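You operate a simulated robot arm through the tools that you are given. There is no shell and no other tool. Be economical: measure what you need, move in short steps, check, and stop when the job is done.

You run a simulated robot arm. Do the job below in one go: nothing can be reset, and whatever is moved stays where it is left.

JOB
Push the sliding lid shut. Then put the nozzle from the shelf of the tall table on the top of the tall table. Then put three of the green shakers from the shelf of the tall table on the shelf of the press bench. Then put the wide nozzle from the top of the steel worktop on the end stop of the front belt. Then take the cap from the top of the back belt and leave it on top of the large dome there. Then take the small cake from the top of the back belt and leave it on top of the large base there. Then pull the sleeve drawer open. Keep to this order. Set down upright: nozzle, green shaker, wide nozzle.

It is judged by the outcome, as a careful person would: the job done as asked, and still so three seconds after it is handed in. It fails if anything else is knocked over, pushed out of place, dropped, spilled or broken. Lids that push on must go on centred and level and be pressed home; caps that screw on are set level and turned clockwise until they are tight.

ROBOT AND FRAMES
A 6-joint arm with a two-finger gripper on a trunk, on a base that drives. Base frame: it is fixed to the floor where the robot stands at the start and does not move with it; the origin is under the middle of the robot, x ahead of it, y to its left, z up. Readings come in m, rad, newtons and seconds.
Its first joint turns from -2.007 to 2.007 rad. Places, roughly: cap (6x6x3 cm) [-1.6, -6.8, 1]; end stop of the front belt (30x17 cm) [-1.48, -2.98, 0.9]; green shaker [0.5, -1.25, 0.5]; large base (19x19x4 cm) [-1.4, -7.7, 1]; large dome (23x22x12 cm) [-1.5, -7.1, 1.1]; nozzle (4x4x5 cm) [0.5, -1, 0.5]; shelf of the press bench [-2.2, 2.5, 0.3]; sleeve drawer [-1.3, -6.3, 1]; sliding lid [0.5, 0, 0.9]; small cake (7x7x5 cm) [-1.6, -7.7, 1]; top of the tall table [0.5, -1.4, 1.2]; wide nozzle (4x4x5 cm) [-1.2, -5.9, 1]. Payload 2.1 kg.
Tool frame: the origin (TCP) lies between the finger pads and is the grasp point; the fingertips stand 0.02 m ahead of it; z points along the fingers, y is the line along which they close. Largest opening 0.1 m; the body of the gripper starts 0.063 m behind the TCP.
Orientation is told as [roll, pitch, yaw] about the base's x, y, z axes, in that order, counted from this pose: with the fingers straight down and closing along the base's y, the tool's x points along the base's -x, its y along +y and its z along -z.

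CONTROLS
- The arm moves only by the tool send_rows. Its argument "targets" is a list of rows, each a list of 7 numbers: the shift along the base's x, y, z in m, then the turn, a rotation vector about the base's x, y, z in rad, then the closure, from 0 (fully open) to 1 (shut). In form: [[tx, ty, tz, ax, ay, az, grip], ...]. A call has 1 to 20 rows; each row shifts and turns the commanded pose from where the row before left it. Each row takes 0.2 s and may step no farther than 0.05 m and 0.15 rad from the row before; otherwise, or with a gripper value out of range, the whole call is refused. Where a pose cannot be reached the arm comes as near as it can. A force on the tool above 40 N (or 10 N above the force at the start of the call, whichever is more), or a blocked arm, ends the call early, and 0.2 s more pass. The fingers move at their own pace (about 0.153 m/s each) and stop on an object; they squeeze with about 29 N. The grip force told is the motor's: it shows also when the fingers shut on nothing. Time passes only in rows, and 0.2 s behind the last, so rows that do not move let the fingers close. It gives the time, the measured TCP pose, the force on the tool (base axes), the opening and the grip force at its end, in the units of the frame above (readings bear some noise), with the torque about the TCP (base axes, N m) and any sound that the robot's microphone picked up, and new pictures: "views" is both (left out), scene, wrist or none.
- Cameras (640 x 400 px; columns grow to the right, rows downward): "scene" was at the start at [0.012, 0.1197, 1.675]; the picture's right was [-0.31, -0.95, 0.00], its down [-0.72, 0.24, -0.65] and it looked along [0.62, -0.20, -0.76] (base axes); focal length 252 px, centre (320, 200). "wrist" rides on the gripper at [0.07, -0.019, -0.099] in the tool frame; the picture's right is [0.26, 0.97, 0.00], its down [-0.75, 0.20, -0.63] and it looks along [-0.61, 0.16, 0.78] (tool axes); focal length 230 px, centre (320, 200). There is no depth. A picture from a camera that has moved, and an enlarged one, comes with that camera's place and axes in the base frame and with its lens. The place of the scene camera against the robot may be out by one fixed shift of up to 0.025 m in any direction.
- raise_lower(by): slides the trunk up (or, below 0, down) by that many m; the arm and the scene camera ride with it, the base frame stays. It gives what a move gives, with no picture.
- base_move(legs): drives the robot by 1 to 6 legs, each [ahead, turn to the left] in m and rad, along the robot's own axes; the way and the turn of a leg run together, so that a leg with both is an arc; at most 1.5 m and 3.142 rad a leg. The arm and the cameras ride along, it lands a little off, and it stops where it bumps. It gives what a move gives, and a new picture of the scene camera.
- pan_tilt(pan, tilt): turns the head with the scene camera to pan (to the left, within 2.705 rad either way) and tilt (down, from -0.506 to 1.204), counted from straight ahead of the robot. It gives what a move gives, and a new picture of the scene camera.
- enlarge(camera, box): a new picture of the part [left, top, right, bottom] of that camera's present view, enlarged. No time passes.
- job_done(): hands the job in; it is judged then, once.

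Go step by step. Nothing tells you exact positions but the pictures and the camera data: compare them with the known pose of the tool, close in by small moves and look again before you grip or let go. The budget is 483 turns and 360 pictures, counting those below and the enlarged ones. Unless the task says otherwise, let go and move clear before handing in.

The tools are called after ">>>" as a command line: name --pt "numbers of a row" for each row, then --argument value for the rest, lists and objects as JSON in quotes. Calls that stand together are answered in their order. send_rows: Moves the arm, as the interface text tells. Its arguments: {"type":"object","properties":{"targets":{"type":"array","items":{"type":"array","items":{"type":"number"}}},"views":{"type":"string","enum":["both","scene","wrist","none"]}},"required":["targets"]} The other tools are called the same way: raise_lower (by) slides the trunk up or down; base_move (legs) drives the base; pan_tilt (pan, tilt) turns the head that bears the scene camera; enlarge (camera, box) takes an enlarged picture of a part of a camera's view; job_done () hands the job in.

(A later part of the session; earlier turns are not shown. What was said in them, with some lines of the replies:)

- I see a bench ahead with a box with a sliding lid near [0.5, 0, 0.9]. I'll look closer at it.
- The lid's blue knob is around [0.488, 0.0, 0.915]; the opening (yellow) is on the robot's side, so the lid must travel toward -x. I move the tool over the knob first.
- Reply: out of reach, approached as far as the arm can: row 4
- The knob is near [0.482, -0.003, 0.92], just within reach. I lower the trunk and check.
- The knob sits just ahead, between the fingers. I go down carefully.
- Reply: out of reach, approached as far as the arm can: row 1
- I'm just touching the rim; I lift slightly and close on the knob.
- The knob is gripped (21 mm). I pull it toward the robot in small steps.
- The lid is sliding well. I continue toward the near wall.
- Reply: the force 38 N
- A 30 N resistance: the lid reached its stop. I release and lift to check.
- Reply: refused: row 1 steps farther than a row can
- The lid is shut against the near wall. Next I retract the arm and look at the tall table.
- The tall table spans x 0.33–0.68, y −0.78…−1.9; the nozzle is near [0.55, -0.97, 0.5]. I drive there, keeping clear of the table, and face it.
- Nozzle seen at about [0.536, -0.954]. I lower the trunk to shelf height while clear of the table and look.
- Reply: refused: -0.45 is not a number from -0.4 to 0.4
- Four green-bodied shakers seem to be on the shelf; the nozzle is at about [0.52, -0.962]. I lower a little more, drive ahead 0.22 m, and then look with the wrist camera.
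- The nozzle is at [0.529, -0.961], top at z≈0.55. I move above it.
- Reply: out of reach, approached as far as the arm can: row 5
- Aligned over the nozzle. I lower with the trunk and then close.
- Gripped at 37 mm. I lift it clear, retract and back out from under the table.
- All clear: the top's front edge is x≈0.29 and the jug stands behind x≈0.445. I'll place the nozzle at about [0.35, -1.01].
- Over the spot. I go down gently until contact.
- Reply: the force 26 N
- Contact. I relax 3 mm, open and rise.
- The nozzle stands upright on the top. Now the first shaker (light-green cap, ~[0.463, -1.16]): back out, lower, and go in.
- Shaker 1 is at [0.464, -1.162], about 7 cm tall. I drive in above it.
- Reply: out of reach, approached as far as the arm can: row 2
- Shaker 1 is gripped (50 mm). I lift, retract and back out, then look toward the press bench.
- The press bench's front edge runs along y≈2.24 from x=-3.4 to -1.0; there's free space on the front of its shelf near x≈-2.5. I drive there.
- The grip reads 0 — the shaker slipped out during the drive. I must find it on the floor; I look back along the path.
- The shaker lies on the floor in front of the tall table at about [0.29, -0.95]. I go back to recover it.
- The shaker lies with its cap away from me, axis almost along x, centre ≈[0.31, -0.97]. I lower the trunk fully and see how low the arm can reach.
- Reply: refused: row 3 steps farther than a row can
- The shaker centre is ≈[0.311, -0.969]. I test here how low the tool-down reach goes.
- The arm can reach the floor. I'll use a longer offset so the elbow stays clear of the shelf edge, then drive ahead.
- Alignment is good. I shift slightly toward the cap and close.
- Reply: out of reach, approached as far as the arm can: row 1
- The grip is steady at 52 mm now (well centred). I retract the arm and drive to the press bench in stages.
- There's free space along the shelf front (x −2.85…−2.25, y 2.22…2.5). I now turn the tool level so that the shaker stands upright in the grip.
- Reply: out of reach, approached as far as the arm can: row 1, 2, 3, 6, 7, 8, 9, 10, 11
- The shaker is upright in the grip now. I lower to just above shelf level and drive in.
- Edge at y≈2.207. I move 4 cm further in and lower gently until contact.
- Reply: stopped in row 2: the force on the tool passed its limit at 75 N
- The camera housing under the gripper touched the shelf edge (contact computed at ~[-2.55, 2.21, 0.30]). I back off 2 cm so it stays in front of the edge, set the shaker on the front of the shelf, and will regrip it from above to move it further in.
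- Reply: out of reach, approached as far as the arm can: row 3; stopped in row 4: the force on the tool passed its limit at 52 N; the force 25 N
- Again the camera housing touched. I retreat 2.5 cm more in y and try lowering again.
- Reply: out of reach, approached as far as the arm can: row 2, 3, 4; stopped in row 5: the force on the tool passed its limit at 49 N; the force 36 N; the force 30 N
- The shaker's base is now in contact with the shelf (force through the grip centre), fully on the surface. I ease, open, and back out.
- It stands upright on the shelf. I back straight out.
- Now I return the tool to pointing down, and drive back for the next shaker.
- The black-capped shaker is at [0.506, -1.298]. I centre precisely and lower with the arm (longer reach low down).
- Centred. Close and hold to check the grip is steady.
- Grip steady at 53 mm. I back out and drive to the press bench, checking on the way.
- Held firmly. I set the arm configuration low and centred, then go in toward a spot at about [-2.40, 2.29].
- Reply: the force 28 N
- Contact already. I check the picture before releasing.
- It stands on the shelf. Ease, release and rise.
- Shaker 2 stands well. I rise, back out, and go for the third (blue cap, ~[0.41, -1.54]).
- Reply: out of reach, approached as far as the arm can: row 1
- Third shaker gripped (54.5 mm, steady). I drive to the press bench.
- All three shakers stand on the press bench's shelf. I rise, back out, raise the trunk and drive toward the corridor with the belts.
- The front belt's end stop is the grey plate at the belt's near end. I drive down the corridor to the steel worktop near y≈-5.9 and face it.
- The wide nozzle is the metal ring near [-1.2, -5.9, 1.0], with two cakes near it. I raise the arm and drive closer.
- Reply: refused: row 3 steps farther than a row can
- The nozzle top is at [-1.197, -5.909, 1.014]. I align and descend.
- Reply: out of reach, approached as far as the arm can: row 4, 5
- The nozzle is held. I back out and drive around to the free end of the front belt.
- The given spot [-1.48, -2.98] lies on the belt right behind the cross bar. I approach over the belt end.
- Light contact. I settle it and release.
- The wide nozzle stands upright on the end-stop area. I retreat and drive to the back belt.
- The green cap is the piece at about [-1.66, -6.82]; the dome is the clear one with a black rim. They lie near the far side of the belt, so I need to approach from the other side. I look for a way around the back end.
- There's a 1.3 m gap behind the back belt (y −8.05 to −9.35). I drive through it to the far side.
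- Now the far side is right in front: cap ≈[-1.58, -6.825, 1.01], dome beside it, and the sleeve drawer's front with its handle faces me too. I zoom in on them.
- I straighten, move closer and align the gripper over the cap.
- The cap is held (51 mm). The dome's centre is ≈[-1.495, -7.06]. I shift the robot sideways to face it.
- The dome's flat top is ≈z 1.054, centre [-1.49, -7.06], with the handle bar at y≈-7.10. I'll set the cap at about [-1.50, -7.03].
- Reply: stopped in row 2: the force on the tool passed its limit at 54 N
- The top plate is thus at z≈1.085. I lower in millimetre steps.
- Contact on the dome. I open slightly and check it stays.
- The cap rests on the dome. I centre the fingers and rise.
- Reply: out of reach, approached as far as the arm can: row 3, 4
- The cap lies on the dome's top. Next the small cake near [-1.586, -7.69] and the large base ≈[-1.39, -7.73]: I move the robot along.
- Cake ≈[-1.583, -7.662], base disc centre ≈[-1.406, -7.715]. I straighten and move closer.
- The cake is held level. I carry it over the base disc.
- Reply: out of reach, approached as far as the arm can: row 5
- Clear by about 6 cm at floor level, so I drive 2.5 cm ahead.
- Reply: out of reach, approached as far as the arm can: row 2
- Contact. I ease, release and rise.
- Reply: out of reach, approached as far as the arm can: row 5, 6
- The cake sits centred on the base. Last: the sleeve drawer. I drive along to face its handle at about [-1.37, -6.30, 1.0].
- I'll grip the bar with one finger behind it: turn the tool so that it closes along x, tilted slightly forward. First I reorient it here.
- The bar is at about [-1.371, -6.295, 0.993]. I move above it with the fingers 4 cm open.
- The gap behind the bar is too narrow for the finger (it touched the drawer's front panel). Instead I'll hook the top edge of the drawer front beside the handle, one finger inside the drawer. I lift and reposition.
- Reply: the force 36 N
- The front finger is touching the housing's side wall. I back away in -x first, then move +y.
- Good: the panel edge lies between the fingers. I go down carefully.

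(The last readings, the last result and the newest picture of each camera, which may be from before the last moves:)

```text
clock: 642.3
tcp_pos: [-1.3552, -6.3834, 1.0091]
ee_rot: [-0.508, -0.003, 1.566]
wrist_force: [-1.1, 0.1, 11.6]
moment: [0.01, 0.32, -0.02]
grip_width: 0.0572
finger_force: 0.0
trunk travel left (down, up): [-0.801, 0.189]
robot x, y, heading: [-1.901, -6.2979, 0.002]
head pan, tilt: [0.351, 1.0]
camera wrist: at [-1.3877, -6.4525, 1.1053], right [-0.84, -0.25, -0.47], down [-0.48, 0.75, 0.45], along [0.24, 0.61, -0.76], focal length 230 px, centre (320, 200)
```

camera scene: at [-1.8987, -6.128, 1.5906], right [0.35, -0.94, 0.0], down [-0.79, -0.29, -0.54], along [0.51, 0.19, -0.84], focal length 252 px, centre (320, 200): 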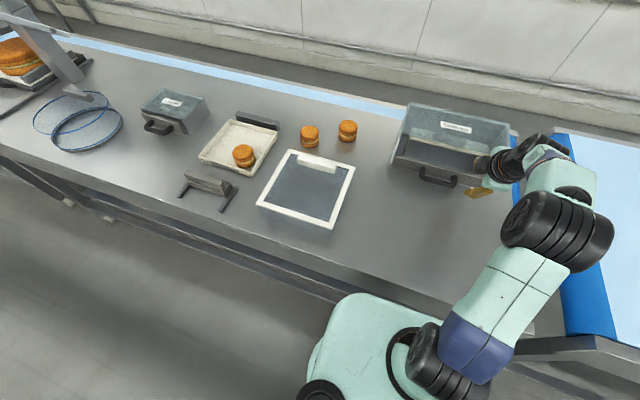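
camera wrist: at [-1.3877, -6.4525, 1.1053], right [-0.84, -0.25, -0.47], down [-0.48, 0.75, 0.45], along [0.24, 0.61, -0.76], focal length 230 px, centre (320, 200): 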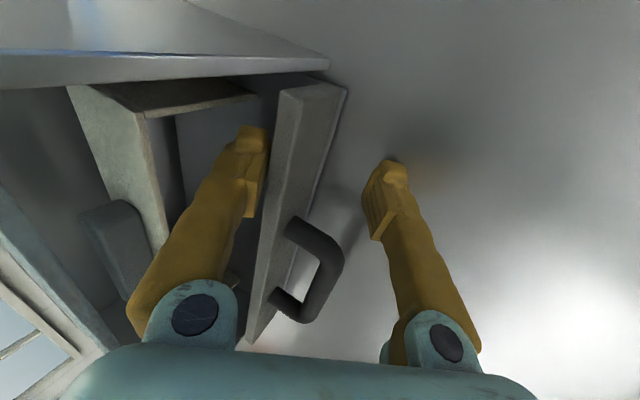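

The rear finger just touches the worktop; the front finger is inside the drawer. I ease up 2 mm, close on the panel and pull.

>>> send_rows --pt "0 0 0.002 0 0 0 0.55" --pt "0.004 0 -0.001 0 0 0 0.7" --pt "0.003 0 -0.002 0 0 0 1" --pt "0 0 0 0 0 0 1" --pt "0 0 0 0 0 0 1" --views "wrist"

```text
clock: 643.5
tcp_pos: [-1.3475, -6.382, 1.0076]
ee_rot: [-0.506, -0.003, 1.568]
wrist_force: [-0.1, -0.9, 11.4]
moment: [-0.02, 1.84, 0.7]
grip_width: 0.0203
finger_force: 45.0
trunk travel left (down, up): [-0.801, 0.189]
robot x, y, heading: [-1.9026, -6.2945, 0.003]
head pan, tilt: [0.351, 1.0]
camera wrist: at [-1.38, -6.4529, 1.1037], right [-0.85, -0.25, -0.47], down [-0.48, 0.75, 0.46], along [0.24, 0.61, -0.76], focal length 230 px, centre (320, 200)
```

wrist: 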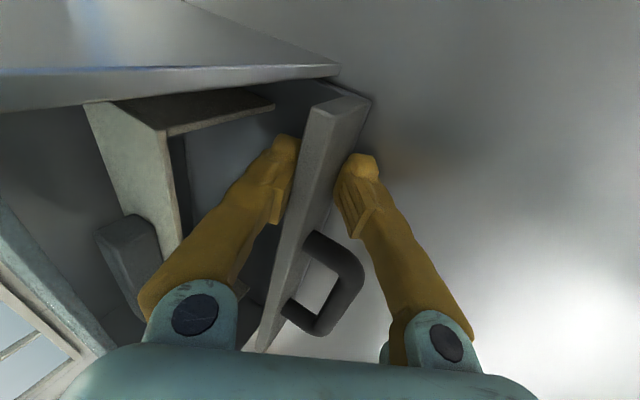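

The panel is gripped. I pull toward -x in small steps.

>>> send_rows --pt "-0.012 0 0 0 0 0 1" --pt "-0.015 0 0 0 0 0 1" --pt "-0.015 0 0 0 0 0 1" --pt "-0.015 0 0 0 0 0 1" --views "both"

```text
clock: 644.5
tcp_pos: [-1.4065, -6.3828, 1.0074]
ee_rot: [-0.505, -0.003, 1.567]
wrist_force: [-2.0, -3.0, 14.9]
moment: [-0.85, 1.52, 0.56]
grip_width: 0.0202
finger_force: 44.9
trunk travel left (down, up): [-0.801, 0.189]
robot x, y, heading: [-1.9028, -6.2993, -0.003]
head pan, tilt: [0.351, 1.0]
camera scene: at [-1.9013, -6.1276, 1.5905], right [0.35, -0.94, 0.0], down [-0.79, -0.29, -0.54], along [0.51, 0.19, -0.84], focal length 252 px, centre (320, 200)
camera wrist: at [-1.4386, -6.4528, 1.1038], right [-0.85, -0.25, -0.47], down [-0.48, 0.75, 0.46], along [0.24, 0.61, -0.76], focal length 230 px, centre (320, 200)
```

scene: 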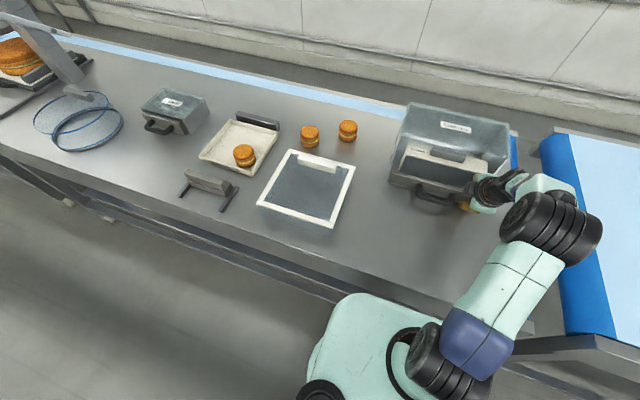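
wrist: 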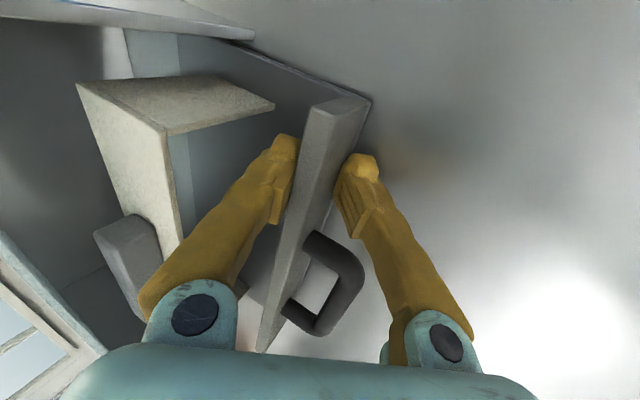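

It slides freely. I keep pulling until it meets its stop.

>>> send_rows --pt "-0.015 0 0 0 0 0 1" --pt "-0.015 0 0 0 0 0 1" --pt "-0.015 0 0 0 0 0 1" --pt "-0.015 0 0 0 0 0 1" --views "scene"

```text
clock: 645.5
tcp_pos: [-1.4667, -6.3819, 1.0077]
ee_rot: [-0.508, -0.003, 1.568]
wrist_force: [-1.7, -3.2, 18.3]
moment: [-0.75, 1.5, 0.5]
grip_width: 0.0201
finger_force: 44.6
trunk travel left (down, up): [-0.801, 0.189]
robot x, y, heading: [-1.9009, -6.2955, 0.002]
head pan, tilt: [0.351, 1.0]
camera scene: at [-1.902, -6.1278, 1.5906], right [0.35, -0.94, 0.0], down [-0.79, -0.29, -0.54], along [0.51, 0.19, -0.84], focal length 252 px, centre (320, 200)
```

scene: 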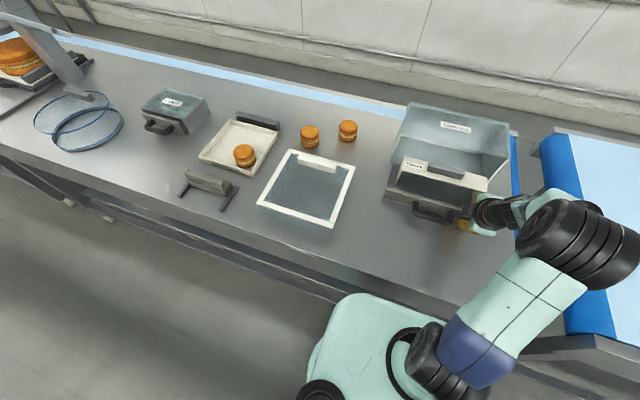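

>>> send_rows --pt "-0.01 0 0 0 0 0 1" --pt "-0.01 0 0 0 0 0 1" --pt "-0.01 0 0 0 0 0 1" --pt "-0.01 0 0 0 0 0 1" --views "scene"

>>> enlarge --camera "scene" --box '[360, 90, 540, 240]'

```text
clock: 646.5
tcp_pos: [-1.507, -6.3822, 1.0072]
ee_rot: [-0.505, -0.004, 1.57]
wrist_force: [-1.1, -2.9, 22.8]
moment: [-0.46, 1.64, 0.63]
grip_width: 0.0204
finger_force: 45.1
trunk travel left (down, up): [-0.801, 0.189]
robot x, y, heading: [-1.9024, -6.2971, 0.004]
head pan, tilt: [0.351, 1.0]
camera scene: at [-1.9022, -6.1276, 1.5906], right [0.35, -0.94, 0.0], down [-0.79, -0.29, -0.54], along [0.51, 0.19, -0.84], focal length 252 px, centre (320, 200)
```

scene: 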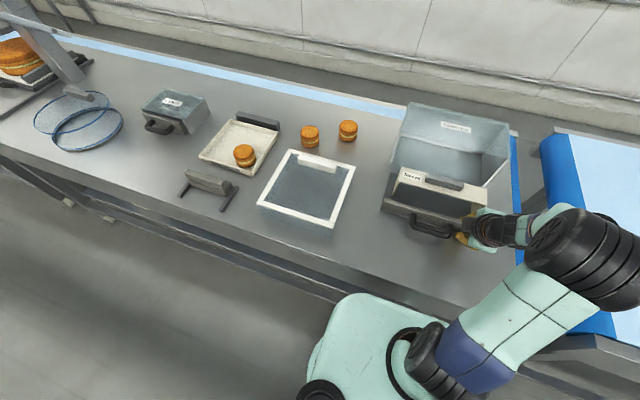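

```text
2.67 times, centred on (450, 165) of scene
camera zoom: at [-1.9022, -6.1276, 1.5906], right [0.35, -0.94, 0.0], down [-0.79, -0.29, -0.54], along [0.51, 0.19, -0.84], focal length 670 px, centre (-27, 293)
```

zoom: 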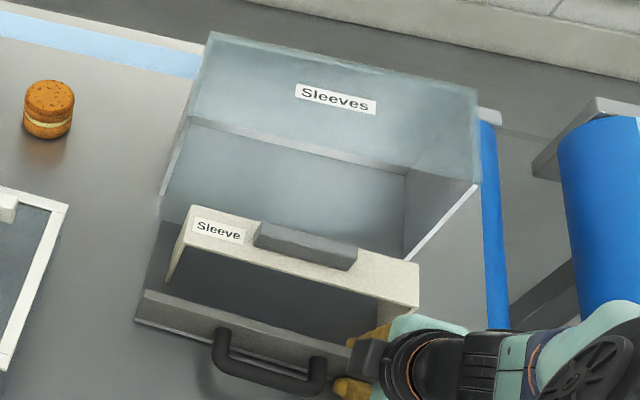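

>>> send_rows --pt "-0.01 0 0 0 0 0 1" --pt "-0.01 0 0 0 0 0 1" --pt "-0.01 0 0 0 0 0 1" --views "scene"

>>> enlarge --camera "scene" --box '[360, 90, 540, 240]'

```text
clock: 647.3
tcp_pos: [-1.5259, -6.3825, 1.017]
ee_rot: [-0.495, -0.006, 1.565]
wrist_force: [0.5, -0.4, -20.6]
moment: [-0.01, 1.08, 0.52]
grip_width: 0.0171
finger_force: 43.3
out of reach, approached as far as the arm can: row 1, 2, 3
trunk travel left (down, up): [-0.801, 0.189]
robot x, y, heading: [-1.9017, -6.2957, 0.003]
head pan, tilt: [0.351, 1.0]
camera scene: at [-1.8945, -6.1287, 1.5903], right [0.35, -0.94, 0.0], down [-0.79, -0.29, -0.54], along [0.5, 0.19, -0.84], focal length 252 px, centre (320, 200)
```

scene: 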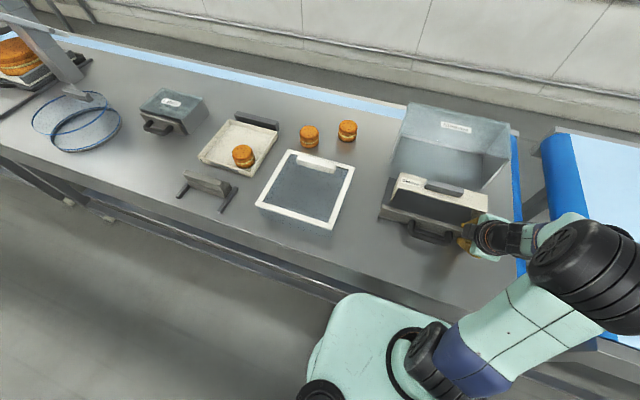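

```text
2.67 times, centred on (450, 165) of scene
camera zoom: at [-1.8945, -6.1287, 1.5903], right [0.35, -0.94, 0.0], down [-0.79, -0.29, -0.54], along [0.5, 0.19, -0.84], focal length 670 px, centre (-27, 293)
```

zoom: 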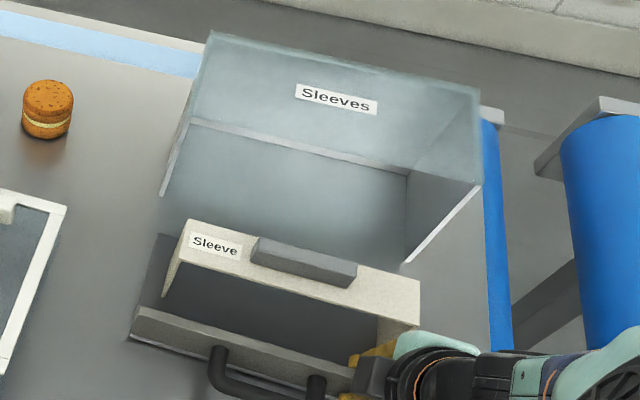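

The arm reached its limit and started lifting slightly. I relax downward and release.

>>> send_rows --pt "0 0 -0.006 0 0 0 1" --pt "0 0 -0.003 0 0 0 1" --pt "0 0 0 0 0 0 1" --views "wrist"

```text
clock: 648.1
tcp_pos: [-1.5239, -6.3828, 1.0158]
ee_rot: [-0.501, -0.005, 1.568]
wrist_force: [1.3, 0.2, 5.8]
moment: [1.29, 1.15, 0.69]
grip_width: 0.0164
finger_force: 42.7
out of reach, approached as far as the arm can: row 1, 2
trunk travel left (down, up): [-0.801, 0.189]
robot x, y, heading: [-1.8987, -6.2952, 0.004]
head pan, tilt: [0.351, 1.0]
camera wrist: at [-1.5553, -6.4526, 1.1126], right [-0.85, -0.25, -0.47], down [-0.48, 0.75, 0.46], along [0.23, 0.61, -0.76], focal length 230 px, centre (320, 200)
```

wrist: 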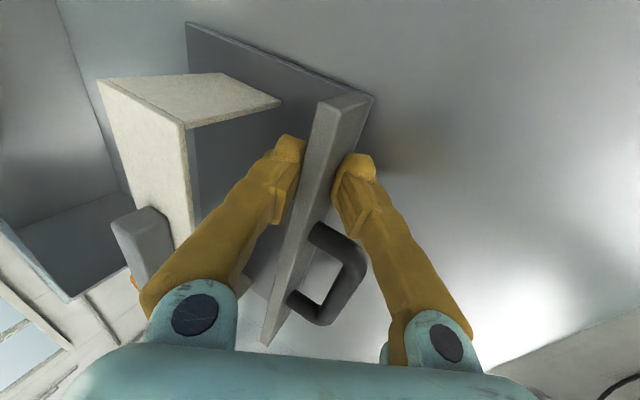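

>>> send_rows --pt "0 0 0 0 0 0 0.75" --pt "0.0 0 0 0 0 0 0.6" --pt "0 0 0 0 0 0 0.6" --views "wrist"

>>> enlarge --camera "scene" --box '[360, 90, 500, 240]'

```text
clock: 648.9
tcp_pos: [-1.524, -6.3806, 1.0161]
ee_rot: [-0.498, -0.004, 1.567]
wrist_force: [0.2, -1.0, -0.1]
moment: [0.0, 0.0, 0.03]
grip_width: 0.0401
finger_force: 0.2
trunk travel left (down, up): [-0.801, 0.189]
robot x, y, heading: [-1.8992, -6.2929, 0.004]
head pan, tilt: [0.351, 1.0]
camera wrist: at [-1.5552, -6.4523, 1.1118], right [-0.85, -0.25, -0.46], down [-0.47, 0.75, 0.46], along [0.23, 0.61, -0.76], focal length 230 px, centre (320, 200)
```

wrist: 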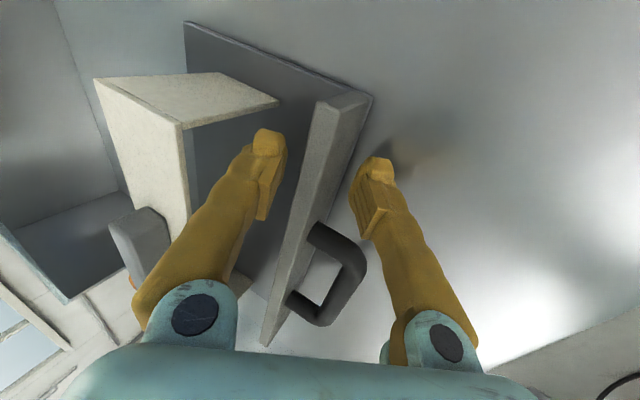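

```text
2.67 times, centred on (430, 165) of scene
camera zoom: at [-1.898, -6.1275, 1.5905], right [0.35, -0.94, 0.0], down [-0.79, -0.29, -0.54], along [0.51, 0.19, -0.84], focal length 670 px, centre (27, 293)
```

zoom: 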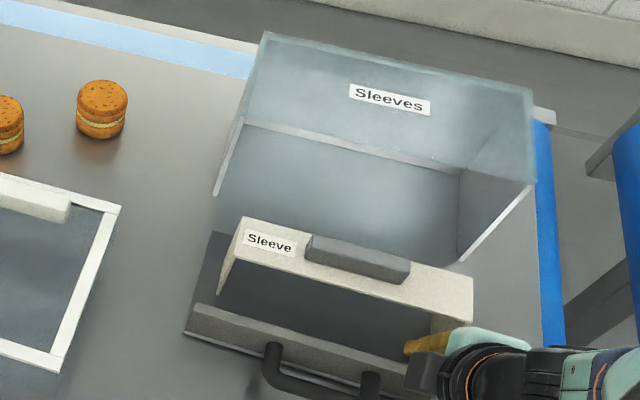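

The drawer stays level and is well open. I check gently whether it is guided (sideways stiffness) before leaving it.

>>> raise_lower --by -0.007

>>> send_rows --pt "0 0 0 0 0 0 0.8" --pt "0 0 0 0 0 0 1" --pt "0 0 0 0 0 0 1" --pt "0 0.004 0 0 0 0 1" --pt "0 0.004 0 0 0 0 1" --pt "0 0 0 0 0 0 1" --views "none"

```text
clock: 649.4
tcp_pos: [-1.5226, -6.3814, 1.0081]
ee_rot: [-0.5, -0.005, 1.568]
wrist_force: [-0.6, -0.5, 0.5]
moment: [0.0, 0.01, 0.02]
grip_width: 0.04
finger_force: 0.2
trunk travel left (down, up): [-0.794, 0.196]
robot x, y, heading: [-1.9022, -6.2982, -0.0]
head pan, tilt: [0.351, 1.0]
```

```text
clock: 650.8
tcp_pos: [-1.5241, -6.3823, 1.0085]
ee_rot: [-0.498, -0.008, 1.563]
wrist_force: [-0.2, -23.8, -0.2]
moment: [-1.23, 1.59, 0.37]
grip_width: 0.0196
finger_force: 44.5
trunk travel left (down, up): [-0.794, 0.196]
robot x, y, heading: [-1.9022, -6.2958, 0.003]
head pan, tilt: [0.351, 1.0]
```

It's firmly guided (24 N against 8 mm sideways), so it's on a rail. I relax sideways and use the base to pull a little further to find its stop.

>>> send_rows --pt "0 -0.008 0 0 0 0 1" --pt "0 0 0 0 0 0 1" --views "none"

>>> base_move --legs '[[-0.025, 0]]'

>>> enlarge --camera "wrist" --box '[0, 0, 640, 400]'

```text
clock: 651.4
tcp_pos: [-1.5235, -6.381, 1.0088]
ee_rot: [-0.497, -0.008, 1.57]
wrist_force: [-0.8, -3.8, -0.9]
moment: [1.13, 1.57, 0.74]
grip_width: 0.0192
finger_force: 44.9
trunk travel left (down, up): [-0.794, 0.196]
robot x, y, heading: [-1.902, -6.2954, 0.006]
head pan, tilt: [0.351, 1.0]
```

```text
clock: 652.3
tcp_pos: [-1.5298, -6.3826, 1.0098]
ee_rot: [-0.502, -0.001, 1.57]
wrist_force: [13.7, -0.2, -6.3]
moment: [-0.19, 1.59, 0.0]
grip_width: 0.0194
finger_force: 44.3
trunk travel left (down, up): [-0.794, 0.196]
robot x, y, heading: [-1.9153, -6.2956, 0.006]
head pan, tilt: [0.351, 1.0]
stopped in leg 1: the force on the tool passed its limit at 68 N (the readings are from after the stop); the commanded pose is now the measured one
camera scene: at [-1.9057, -6.1282, 1.5834], right [0.35, -0.94, 0.0], down [-0.79, -0.29, -0.54], along [0.5, 0.19, -0.84], focal length 252 px, centre (320, 200)
```

scene: 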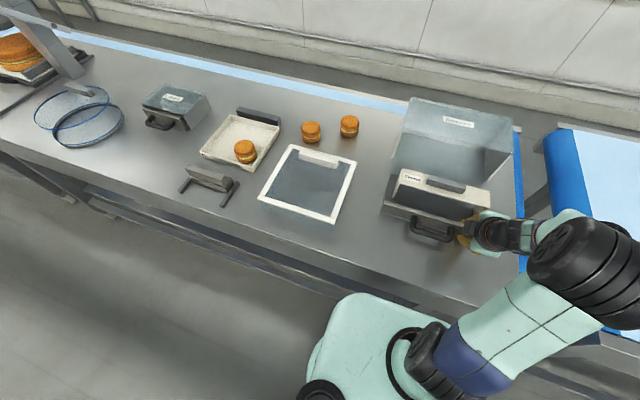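

```text
1.00 times, centred on (320, 200) of wrist (not enlarged: the box is as wide or as high as the picture)
camera zoom: at [-1.5615, -6.4519, 1.106], right [-0.85, -0.26, -0.47], down [-0.48, 0.75, 0.46], along [0.23, 0.61, -0.76], focal length 230 px, centre (320, 200)
```

zoom: 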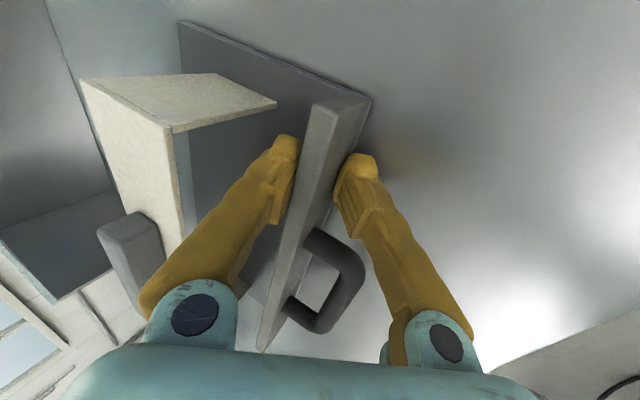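

The stop is reached: the drawer is fully open. I release, rise and back off.

>>> send_rows --pt "0 0 0 0 0 0 0.8" --pt "0 0 0 0 0 0 0.6" --pt "0 0 0.02 0 0 0 0.6" --pt "0 0 0.03 0 0 0 0.6" --pt "0 0 0.03 0 0 0 0.6" --pt "0 0 0.03 0 0 0 0.6" --views "wrist"

```text
clock: 653.7
tcp_pos: [-1.5361, -6.3803, 1.1223]
ee_rot: [-0.51, 0.001, 1.569]
wrist_force: [-0.1, 0.5, -0.6]
moment: [-0.02, 0.03, -0.03]
grip_width: 0.0401
finger_force: 0.0
trunk travel left (down, up): [-0.794, 0.196]
robot x, y, heading: [-1.9201, -6.296, 0.003]
head pan, tilt: [0.351, 1.0]
camera wrist: at [-1.5685, -6.4501, 1.2179], right [-0.84, -0.26, -0.47], down [-0.48, 0.75, 0.45], along [0.24, 0.61, -0.76], focal length 230 px, centre (320, 200)
```

wrist: 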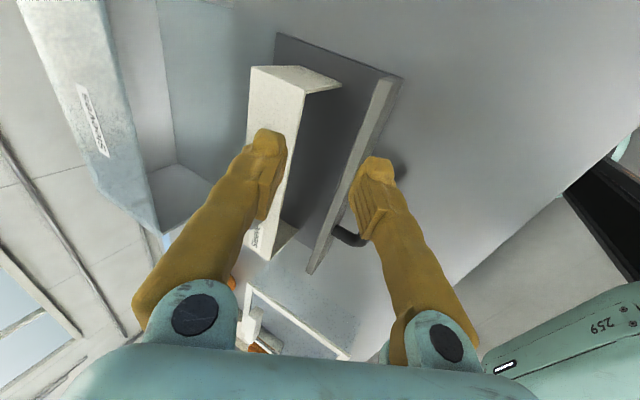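

>>> base_move --legs '[[-0.25, 0]]'

>>> pan_tilt --pan -0.35 --tilt 0.7

```text
clock: 655.5
tcp_pos: [-1.7844, -6.3822, 1.1221]
ee_rot: [-0.508, 0.002, 1.567]
wrist_force: [0.4, -0.4, 0.6]
moment: [0.0, 0.02, -0.03]
grip_width: 0.0402
finger_force: 0.1
trunk travel left (down, up): [-0.794, 0.196]
robot x, y, heading: [-2.1645, -6.2946, 0.005]
head pan, tilt: [0.351, 1.0]
camera scene: at [-2.1614, -6.1284, 1.5835], right [0.34, -0.94, 0.0], down [-0.79, -0.29, -0.54], along [0.51, 0.19, -0.84], focal length 252 px, centre (320, 200)
```

scene: 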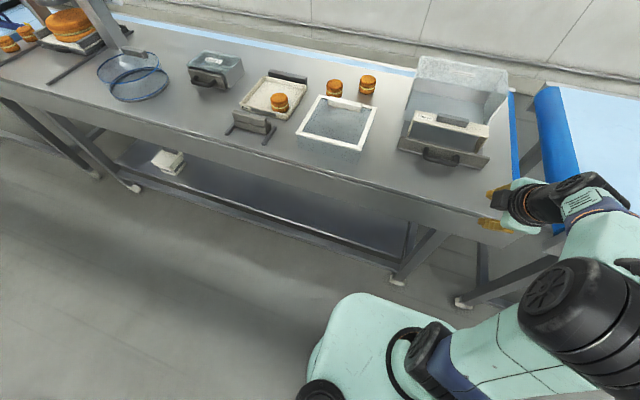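

```text
clock: 656.6
tcp_pos: [-1.7854, -6.3818, 1.1201]
ee_rot: [-0.508, 0.0, 1.566]
wrist_force: [-1.0, -0.2, -0.1]
moment: [0.0, 0.01, -0.05]
grip_width: 0.0399
finger_force: 0.1
trunk travel left (down, up): [-0.794, 0.196]
robot x, y, heading: [-2.1672, -6.2954, 0.001]
head pan, tilt: [-0.351, 0.7]
camera scene: at [-2.1479, -6.1813, 1.6069], right [-0.34, -0.94, 0.0], down [-0.61, 0.22, -0.76], along [0.72, -0.26, -0.64], focal length 252 px, centre (320, 200)
```

scene: 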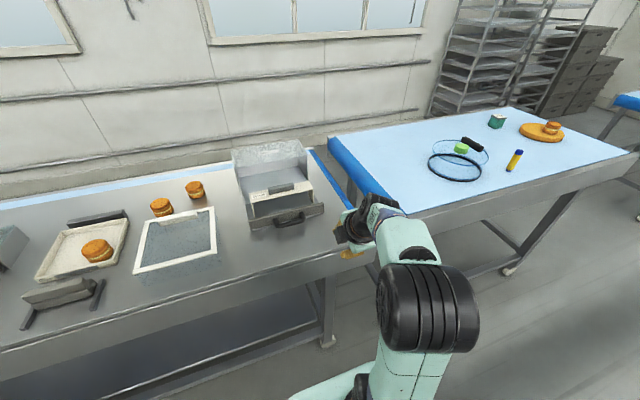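

The drawer is open, the cap lies on the dome, and the cake is on its base. Everything is in place and the arm is clear, so I hand in.

>>> job_done

```text
The job is handed in.
```

I did all seven steps in the order given and handed the job in, but one shaker was dropped on the way.

- **Sliding lid:** shut. It met its stop with about 30 N of resistance.
- **Nozzle:** upright on the top of the tall table.
- **Green shakers:** three stand upright on the shelf of the press bench.
    - The one with the light-green cap slipped from the gripper on its first drive and fell to the floor by the tall table.
    - I picked it up and set it upright on the shelf, about 1 to 2 cm from the front edge. I saw no damage.
- **Wide nozzle:** upright on the belt at the given end-stop position, right behind the cross bar, not on the bar itself.
- **Cap:** on the flat top of the large dome.
- **Small cake:** roughly centred on the large base.
- **Sleeve drawer:** pulled about 18 cm, out to its stop. The first grips brushed the drawer front and its housing, but the housing did not move.
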